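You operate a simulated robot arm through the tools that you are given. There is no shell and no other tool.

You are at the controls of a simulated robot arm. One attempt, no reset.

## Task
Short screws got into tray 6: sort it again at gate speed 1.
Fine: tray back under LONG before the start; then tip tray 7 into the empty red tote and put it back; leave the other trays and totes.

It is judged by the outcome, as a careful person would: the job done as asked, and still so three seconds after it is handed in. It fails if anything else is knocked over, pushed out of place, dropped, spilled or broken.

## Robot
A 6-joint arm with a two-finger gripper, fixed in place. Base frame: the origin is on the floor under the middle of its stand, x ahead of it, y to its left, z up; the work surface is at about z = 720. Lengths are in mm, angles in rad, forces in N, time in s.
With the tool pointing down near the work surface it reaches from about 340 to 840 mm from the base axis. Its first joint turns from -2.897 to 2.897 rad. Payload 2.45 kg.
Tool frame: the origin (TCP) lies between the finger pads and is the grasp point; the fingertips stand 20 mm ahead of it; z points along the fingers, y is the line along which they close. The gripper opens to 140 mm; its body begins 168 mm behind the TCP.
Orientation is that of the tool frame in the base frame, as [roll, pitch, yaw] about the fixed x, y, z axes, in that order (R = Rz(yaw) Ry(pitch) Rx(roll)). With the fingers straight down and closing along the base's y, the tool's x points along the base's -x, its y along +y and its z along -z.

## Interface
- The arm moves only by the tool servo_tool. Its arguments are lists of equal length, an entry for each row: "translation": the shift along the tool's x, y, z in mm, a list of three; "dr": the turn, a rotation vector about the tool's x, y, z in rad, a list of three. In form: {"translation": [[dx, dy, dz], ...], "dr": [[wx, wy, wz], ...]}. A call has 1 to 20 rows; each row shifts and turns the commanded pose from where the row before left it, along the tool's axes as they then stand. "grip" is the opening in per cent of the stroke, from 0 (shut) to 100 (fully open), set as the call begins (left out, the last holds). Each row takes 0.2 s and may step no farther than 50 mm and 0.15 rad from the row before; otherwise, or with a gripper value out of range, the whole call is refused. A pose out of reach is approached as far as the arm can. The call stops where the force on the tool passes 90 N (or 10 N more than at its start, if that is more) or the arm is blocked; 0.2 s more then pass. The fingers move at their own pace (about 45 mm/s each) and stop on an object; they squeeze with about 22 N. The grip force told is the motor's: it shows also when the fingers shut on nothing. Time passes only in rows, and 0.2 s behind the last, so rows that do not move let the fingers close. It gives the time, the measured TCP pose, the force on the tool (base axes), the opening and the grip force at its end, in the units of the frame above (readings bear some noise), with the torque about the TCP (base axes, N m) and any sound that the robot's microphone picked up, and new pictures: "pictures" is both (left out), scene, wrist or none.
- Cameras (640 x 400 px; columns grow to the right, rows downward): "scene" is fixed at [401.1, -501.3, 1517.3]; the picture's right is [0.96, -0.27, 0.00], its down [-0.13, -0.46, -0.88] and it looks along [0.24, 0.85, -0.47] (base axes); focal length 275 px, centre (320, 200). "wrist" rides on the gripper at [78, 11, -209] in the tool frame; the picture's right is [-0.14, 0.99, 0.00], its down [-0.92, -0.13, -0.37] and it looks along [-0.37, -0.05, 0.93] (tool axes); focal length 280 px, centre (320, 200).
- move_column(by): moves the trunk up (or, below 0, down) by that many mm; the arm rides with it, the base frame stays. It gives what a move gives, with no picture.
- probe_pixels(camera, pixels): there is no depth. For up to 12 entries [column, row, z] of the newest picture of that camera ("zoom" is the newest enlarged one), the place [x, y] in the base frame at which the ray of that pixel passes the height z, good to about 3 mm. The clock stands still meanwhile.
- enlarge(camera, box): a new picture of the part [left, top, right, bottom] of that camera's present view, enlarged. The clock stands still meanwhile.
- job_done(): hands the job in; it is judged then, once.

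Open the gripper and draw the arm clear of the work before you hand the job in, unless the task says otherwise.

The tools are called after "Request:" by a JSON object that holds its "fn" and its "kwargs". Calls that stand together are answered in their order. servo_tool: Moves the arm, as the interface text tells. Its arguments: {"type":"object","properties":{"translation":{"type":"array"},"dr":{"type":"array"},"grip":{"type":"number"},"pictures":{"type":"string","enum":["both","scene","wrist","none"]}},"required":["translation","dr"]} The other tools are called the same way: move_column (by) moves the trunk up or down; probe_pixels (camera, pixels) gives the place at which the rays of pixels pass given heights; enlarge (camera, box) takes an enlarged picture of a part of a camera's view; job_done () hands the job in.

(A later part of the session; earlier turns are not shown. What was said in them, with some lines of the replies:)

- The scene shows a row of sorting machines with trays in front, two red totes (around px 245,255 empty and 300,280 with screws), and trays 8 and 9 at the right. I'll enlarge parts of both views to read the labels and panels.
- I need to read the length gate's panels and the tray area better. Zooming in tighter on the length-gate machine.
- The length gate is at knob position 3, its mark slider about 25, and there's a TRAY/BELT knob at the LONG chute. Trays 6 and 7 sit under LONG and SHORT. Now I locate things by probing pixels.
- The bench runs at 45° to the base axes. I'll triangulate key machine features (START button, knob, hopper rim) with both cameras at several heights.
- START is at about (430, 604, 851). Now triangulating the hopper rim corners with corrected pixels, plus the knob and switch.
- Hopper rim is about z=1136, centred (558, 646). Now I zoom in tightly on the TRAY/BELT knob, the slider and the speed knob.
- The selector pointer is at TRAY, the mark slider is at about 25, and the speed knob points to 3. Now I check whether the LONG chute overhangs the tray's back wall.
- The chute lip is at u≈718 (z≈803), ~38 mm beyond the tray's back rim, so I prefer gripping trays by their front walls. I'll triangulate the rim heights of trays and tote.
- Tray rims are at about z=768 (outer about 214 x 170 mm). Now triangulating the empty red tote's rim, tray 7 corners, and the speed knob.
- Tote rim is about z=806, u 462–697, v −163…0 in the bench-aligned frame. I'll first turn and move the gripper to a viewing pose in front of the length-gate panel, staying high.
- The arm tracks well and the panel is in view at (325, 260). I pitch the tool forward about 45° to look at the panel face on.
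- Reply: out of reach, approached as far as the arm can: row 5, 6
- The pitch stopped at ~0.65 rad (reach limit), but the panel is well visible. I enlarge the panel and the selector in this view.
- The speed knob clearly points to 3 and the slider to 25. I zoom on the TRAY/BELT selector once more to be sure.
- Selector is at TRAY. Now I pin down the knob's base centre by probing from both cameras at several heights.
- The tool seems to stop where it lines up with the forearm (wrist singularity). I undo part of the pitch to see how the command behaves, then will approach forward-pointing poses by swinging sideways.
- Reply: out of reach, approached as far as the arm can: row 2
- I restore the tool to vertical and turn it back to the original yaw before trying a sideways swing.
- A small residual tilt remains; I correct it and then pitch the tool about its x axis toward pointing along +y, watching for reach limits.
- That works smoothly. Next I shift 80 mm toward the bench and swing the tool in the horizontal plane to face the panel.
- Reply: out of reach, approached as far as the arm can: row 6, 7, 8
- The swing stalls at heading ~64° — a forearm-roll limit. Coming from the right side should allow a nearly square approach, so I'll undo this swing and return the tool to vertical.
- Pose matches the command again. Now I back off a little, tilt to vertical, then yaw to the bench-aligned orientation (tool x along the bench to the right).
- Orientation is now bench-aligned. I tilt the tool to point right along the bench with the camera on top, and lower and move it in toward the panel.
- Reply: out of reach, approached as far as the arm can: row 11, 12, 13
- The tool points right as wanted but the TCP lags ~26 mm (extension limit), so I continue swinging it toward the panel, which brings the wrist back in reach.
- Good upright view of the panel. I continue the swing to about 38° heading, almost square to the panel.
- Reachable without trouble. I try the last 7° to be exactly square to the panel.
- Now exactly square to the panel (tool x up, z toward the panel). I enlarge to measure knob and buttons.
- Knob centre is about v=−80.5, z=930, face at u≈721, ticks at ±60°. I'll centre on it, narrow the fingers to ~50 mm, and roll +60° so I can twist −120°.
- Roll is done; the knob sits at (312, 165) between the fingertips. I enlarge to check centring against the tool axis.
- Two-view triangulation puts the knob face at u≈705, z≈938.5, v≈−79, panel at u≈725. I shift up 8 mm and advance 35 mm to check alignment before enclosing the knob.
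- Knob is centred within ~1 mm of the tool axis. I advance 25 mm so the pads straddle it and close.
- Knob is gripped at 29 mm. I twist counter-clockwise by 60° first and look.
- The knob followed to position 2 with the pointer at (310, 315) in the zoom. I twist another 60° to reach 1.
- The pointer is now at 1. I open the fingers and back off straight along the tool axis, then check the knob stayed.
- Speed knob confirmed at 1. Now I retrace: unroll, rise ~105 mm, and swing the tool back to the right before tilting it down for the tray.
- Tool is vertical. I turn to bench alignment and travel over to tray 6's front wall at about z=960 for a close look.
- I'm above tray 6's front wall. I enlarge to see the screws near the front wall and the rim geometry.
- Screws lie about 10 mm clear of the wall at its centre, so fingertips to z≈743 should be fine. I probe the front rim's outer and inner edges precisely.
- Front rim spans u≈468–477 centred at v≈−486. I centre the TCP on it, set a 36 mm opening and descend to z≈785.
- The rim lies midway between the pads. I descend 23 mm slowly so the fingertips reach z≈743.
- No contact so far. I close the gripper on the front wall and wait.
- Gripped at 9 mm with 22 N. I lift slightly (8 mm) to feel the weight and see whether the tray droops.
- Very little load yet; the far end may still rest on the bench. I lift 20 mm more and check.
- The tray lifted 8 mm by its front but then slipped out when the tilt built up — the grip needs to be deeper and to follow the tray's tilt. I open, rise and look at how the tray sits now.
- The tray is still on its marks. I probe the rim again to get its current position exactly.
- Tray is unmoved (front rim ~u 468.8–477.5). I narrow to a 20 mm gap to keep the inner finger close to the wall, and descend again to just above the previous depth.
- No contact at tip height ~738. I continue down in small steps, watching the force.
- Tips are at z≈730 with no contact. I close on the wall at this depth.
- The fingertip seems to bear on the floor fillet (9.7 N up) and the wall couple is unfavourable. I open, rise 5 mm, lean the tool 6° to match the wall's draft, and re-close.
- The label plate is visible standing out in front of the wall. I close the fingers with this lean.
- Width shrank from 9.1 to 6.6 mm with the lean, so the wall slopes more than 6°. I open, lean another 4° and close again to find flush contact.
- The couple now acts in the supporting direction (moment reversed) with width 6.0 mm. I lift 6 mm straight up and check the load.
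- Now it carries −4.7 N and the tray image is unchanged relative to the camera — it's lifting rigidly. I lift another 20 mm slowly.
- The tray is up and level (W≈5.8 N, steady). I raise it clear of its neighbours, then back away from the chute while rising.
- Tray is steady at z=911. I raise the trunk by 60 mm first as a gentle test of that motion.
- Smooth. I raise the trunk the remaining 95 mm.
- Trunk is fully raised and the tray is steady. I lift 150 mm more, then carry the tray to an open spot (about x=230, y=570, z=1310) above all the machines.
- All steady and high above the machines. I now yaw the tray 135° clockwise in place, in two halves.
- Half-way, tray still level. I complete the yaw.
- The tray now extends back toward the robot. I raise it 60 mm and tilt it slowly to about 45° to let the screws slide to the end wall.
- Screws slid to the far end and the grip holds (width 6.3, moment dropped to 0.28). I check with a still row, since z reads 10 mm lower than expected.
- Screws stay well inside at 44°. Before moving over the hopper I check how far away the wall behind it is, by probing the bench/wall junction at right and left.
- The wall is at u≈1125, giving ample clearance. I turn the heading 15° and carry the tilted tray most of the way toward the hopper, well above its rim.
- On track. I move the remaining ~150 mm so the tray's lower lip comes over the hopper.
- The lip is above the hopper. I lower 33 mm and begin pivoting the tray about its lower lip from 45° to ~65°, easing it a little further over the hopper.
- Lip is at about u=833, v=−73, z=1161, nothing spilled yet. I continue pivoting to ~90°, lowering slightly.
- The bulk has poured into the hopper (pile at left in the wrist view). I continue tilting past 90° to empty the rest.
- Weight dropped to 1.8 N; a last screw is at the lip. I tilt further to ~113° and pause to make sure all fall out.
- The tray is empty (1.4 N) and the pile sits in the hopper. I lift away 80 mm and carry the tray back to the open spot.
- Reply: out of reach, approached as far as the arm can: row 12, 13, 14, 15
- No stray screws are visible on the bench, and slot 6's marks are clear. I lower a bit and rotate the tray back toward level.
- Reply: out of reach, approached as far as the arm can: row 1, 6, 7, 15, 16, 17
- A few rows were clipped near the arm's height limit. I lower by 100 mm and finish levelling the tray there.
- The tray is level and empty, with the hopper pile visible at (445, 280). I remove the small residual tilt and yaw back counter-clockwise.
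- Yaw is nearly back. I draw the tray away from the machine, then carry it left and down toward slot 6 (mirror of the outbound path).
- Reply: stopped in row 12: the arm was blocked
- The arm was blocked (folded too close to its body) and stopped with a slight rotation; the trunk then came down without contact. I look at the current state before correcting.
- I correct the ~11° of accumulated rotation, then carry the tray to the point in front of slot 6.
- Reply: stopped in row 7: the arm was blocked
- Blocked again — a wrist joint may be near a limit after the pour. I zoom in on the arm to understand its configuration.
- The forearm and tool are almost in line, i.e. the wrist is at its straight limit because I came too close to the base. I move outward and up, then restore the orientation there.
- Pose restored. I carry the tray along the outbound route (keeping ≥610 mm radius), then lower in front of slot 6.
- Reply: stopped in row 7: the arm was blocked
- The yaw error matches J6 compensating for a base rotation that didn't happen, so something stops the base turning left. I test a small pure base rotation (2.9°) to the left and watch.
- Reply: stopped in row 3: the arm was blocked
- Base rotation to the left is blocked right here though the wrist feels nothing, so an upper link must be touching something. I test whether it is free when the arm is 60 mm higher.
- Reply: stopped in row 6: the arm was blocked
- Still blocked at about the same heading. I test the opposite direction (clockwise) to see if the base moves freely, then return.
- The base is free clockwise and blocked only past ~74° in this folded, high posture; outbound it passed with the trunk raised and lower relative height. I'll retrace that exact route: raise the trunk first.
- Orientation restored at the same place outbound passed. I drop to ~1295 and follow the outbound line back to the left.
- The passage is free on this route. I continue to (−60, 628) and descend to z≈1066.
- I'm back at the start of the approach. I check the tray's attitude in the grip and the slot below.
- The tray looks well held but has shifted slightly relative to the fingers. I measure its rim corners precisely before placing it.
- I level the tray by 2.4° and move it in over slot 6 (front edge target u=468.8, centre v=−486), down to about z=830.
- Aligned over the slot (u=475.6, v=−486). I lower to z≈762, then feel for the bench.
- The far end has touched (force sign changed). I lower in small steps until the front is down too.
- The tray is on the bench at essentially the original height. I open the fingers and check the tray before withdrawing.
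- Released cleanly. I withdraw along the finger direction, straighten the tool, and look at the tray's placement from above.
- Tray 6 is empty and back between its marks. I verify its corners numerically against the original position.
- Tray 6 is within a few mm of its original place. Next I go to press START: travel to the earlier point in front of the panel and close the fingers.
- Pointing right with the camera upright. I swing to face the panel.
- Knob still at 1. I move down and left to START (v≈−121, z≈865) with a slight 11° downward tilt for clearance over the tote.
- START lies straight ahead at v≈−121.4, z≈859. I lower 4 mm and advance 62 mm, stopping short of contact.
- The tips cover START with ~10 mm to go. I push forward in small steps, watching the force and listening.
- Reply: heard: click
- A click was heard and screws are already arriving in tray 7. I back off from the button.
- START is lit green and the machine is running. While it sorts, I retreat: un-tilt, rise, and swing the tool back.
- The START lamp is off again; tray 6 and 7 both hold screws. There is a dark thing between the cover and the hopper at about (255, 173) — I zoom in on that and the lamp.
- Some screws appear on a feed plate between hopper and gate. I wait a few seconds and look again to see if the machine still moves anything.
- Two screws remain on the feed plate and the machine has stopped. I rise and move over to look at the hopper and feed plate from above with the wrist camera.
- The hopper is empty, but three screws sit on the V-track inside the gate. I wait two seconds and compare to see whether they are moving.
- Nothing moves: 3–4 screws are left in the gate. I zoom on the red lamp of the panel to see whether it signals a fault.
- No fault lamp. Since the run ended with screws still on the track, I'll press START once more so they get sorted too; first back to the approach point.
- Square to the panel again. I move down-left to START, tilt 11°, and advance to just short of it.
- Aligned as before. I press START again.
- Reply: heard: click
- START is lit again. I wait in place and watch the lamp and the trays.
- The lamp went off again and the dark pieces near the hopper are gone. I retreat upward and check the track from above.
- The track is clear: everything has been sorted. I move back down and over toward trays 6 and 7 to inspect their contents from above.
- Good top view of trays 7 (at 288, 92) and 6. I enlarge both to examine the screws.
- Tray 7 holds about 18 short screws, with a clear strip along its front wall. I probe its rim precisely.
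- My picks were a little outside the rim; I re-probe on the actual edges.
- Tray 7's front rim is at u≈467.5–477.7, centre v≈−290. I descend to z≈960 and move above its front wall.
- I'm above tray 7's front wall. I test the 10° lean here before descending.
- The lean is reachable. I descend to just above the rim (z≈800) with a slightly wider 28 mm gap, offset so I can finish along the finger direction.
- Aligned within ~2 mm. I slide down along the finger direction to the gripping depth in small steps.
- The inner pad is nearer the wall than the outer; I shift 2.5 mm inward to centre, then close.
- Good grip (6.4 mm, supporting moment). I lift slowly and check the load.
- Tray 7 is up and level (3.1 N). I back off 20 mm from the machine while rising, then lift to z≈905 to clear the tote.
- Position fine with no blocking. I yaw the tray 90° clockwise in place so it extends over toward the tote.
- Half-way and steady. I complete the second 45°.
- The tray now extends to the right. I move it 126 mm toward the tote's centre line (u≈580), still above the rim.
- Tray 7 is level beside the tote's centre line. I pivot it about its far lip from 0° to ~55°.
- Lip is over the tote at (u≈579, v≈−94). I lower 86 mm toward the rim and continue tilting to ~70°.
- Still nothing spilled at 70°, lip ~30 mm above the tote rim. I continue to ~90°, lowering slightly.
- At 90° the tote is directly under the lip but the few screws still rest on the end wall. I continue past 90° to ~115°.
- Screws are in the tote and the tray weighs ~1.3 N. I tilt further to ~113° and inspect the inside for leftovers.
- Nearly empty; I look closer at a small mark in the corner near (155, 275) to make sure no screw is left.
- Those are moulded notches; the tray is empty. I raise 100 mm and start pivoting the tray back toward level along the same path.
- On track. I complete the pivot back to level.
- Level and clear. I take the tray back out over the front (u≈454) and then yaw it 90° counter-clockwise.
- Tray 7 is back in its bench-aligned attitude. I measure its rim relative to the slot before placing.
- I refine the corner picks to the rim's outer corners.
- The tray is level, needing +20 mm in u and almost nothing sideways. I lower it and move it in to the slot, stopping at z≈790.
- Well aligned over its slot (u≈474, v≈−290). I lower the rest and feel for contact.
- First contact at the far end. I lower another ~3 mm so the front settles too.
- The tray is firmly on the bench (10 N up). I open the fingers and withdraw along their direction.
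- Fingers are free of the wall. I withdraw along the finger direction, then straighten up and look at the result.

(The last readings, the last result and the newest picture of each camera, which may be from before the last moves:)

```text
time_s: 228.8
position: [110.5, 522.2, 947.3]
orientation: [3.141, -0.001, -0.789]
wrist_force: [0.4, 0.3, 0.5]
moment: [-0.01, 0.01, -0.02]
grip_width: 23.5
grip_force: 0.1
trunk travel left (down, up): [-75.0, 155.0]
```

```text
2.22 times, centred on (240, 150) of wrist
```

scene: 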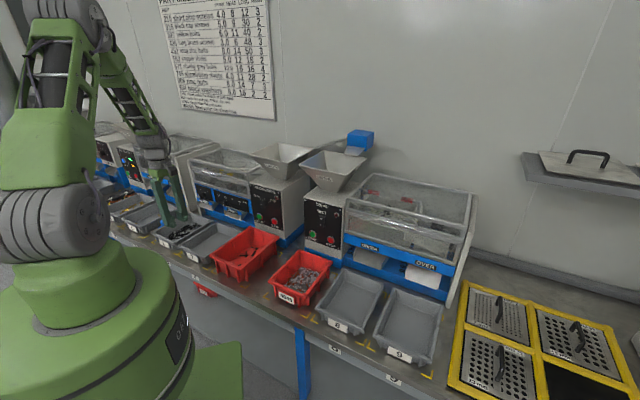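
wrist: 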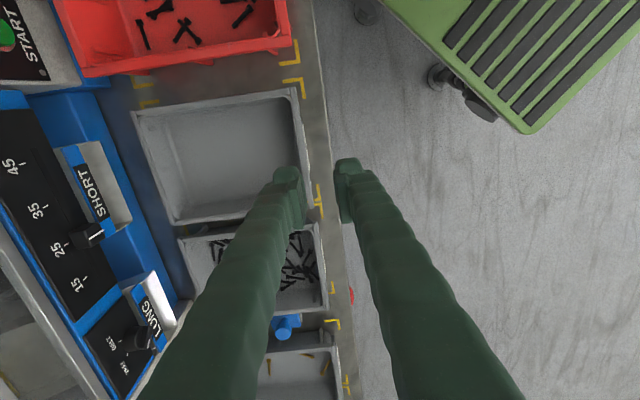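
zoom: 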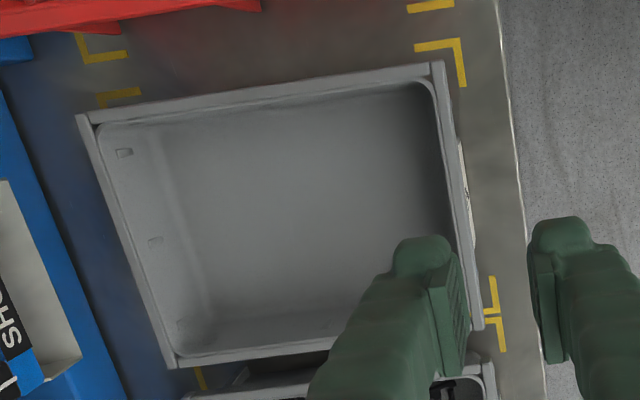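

Tray 7 is down and empty. I verify its corner positions against the original ones (parallax makes the marks misleading).

Request:
{"fn": "probe_pixels", "kwargs": {"camera": "zoom", "pixels": [[442, 62, 768], [484, 329, 768], [77, 115, 768], [172, 369, 768], [462, 40, 720], [492, 313, 720], [98, 100, 720]]}}

```text
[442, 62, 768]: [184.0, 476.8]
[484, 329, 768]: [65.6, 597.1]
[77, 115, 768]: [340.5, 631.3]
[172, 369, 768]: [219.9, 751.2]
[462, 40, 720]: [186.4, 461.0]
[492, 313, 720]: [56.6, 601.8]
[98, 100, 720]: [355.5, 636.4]
```

Tray 7 is within ~3 mm of where it was. I move over the tote to check its contents and the bench around for strays.

Request:
{"fn": "servo_tool", "kwargs": {"translation": [[40, -10, 0], [40, -10, 0], [40, -10, 0], [40, -10, 0], [40, -10, 0], [40, -10, 0], [0, 0, -40], [0, 0, -40], [0, 0, -40], [0, 0, -40], [0, 0, -40]], "dr": [[0, 0, 0], [0, 0, 0], [0, 0, 0], [0, 0, 0], [0, 0, 0], [0, 0, 0], [0, 0, 0], [0, 0, 0], [0, 0, 0], [0, 0, 0], [0, 0, 0]], "pictures": "both"}}

Request:
{"fn": "enlarge", "kwargs": {"camera": "wrist", "box": [150, 40, 400, 240]}}

```text
time_s: 231.2
position: [321.9, 395.6, 1146.9]
orientation: [-3.141, -0.001, -0.79]
wrist_force: [0.6, 0.3, 0.3]
moment: [0.02, 0.03, -0.04]
grip_width: 23.7
grip_force: 0.0
trunk travel left (down, up): [-75.0, 155.0]
```

scene: 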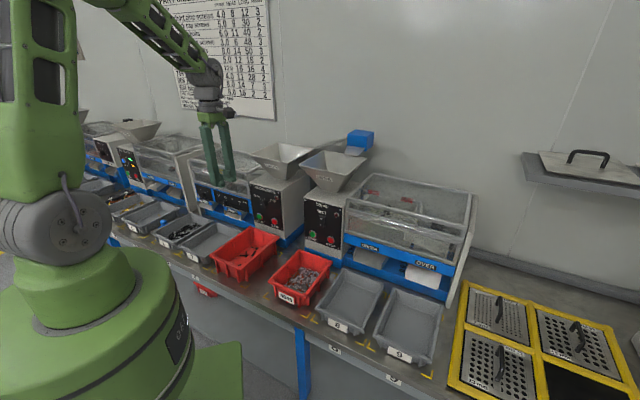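
wrist: 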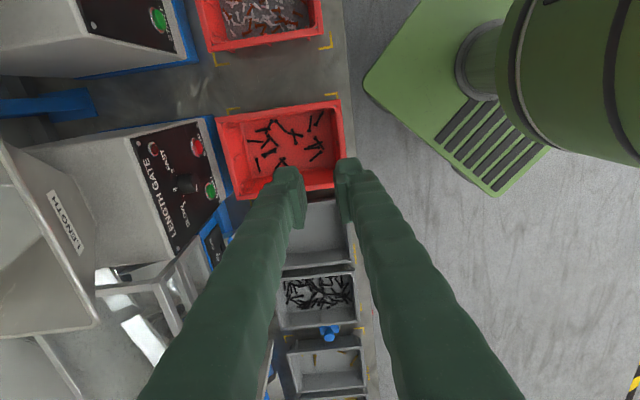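

```text
2.00 times, centred on (275, 140) of wrist
```

zoom: 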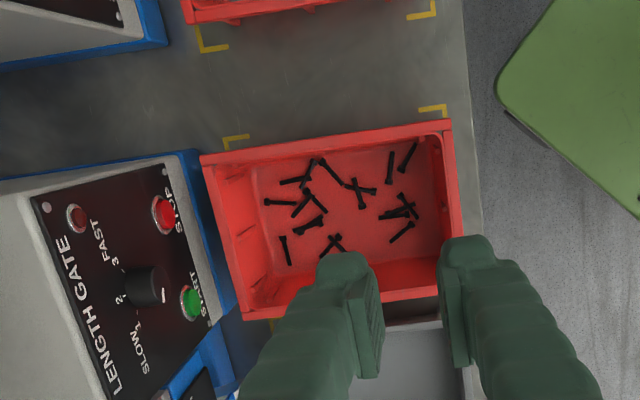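

The tote holds the short screws and nothing is strewn around. I check tray 6 once more for any short screws left.

Request:
{"fn": "enlarge", "kwargs": {"camera": "wrist", "box": [270, 262, 370, 330]}}

Request:
{"fn": "enlarge", "kwargs": {"camera": "scene", "box": [145, 210, 215, 260]}}

Request:
{"fn": "enlarge", "kwargs": {"camera": "scene", "box": [180, 130, 330, 250]}}

```text
5.88 times, centred on (320, 296) of wrist
```

zoom: 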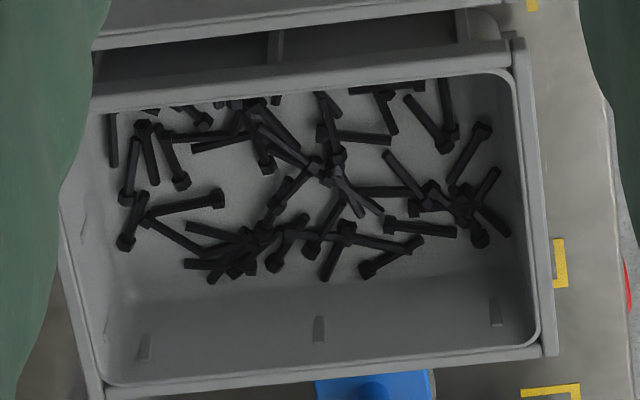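

```text
8.00 times, centred on (180, 235) of scene
```

zoom: 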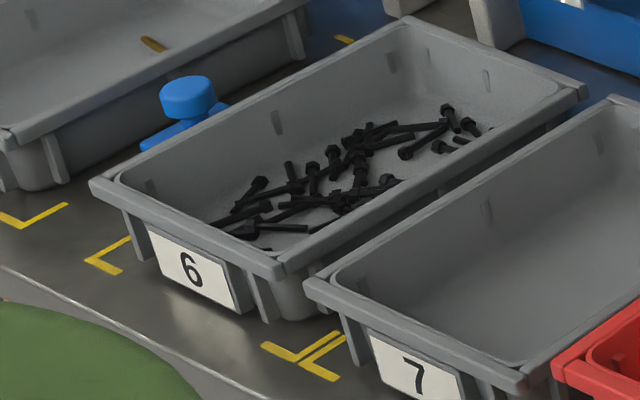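

```text
3.33 times, centred on (255, 190) of scene
```

zoom: 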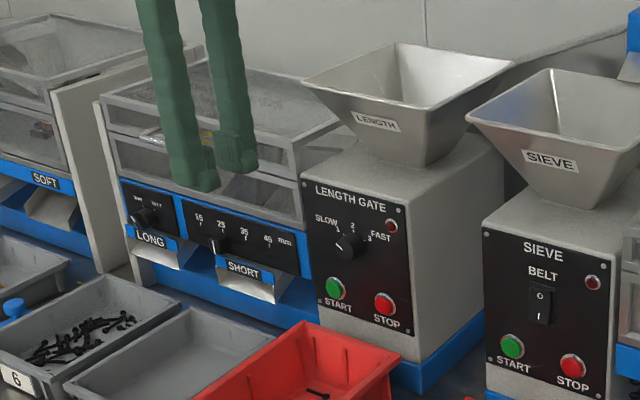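

Tray 6 now shows only long screws; knob, slider and selector are as intended, and the machine is idle. I open the gripper fully and draw the arm up clear of the work.

Request:
{"fn": "servo_tool", "kwargs": {"translation": [[0, 0, -35], [0, 0, -35], [0, 0, -35], [0, 0, 0], [0, 0, 0], [0, 0, 0]], "dr": [[0, 0, 0], [0, 0, 0], [0, 0, 0], [0, 0, 0], [0, 0, 0], [0, 0, 0]], "grip": 100, "pictures": "both"}}

Request:
{"fn": "enlarge", "kwargs": {"camera": "scene", "box": [90, 170, 340, 330]}}

```text
time_s: 232.6
position: [323.0, 393.3, 1252.5]
orientation: [3.141, -0.004, -0.79]
wrist_force: [0.7, -0.8, -0.1]
moment: [0.01, 0.0, 0.01]
grip_width: 139.9
grip_force: 0.0
trunk travel left (down, up): [-75.0, 155.0]
```

scene: 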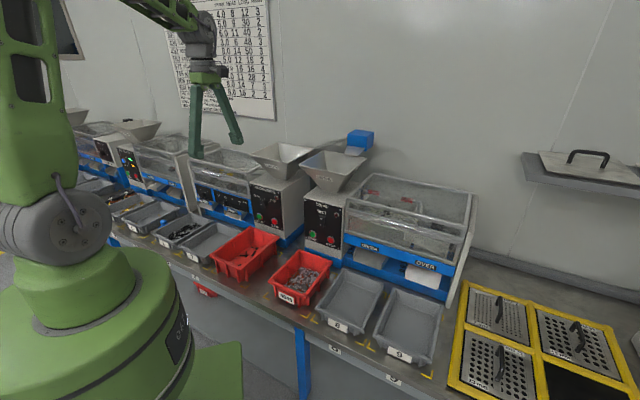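
wrist: 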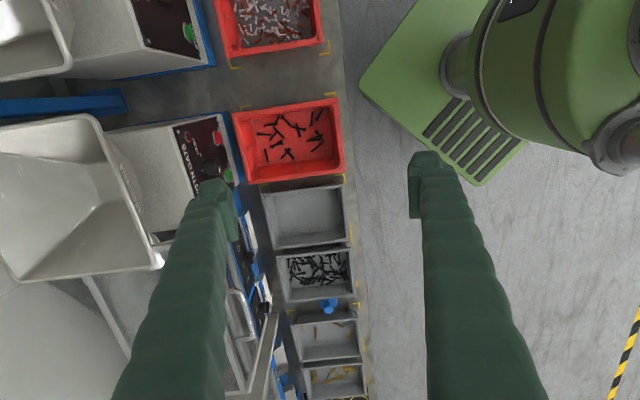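

```text
2.50 times, centred on (215, 250) of scene
```

zoom: 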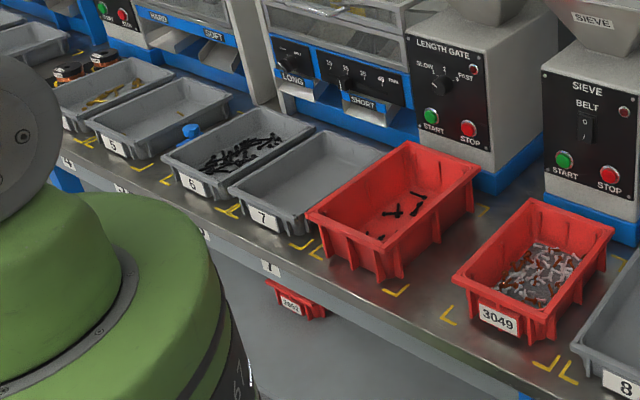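

Final check: tray 6 is under LONG with the long screws, and tray 7 is empty and back under SHORT. The short screws are in the formerly empty red tote, the machine is idle with its speed at 1, and the arm is clear with the gripper open. I hand the job in.

Request:
{"fn": "job_done", "kwargs": {}}

```text
The job is handed in.
```

Tray 6 was sorted again at gate speed 1 and is back under LONG, and the job is handed in. It now shows only long screws.

- **Sort:** I turned the length gate's speed knob from 3 to 1. The mark (25 mm) and the TRAY/BELT selector (TRAY) were already right. I emptied tray 6 into the LENGTH hopper and put the tray back before pressing START.
- **Second START:** The machine stopped with three or four screws still on its track, so I pressed START once more. They cleared, and the track and hopper are now empty.
- **Tray 7:** I tipped its roughly 18 short screws into the empty red tote and put it back under SHORT.
- **Placement:** Both trays are within about 5 mm of where they started. My first grip on tray 6 slipped after lifting its front about 8 mm. Nothing spilled, and I re-gripped it deeper.

I did not move any other trays or totes, and I saw no stray screws on the bench.
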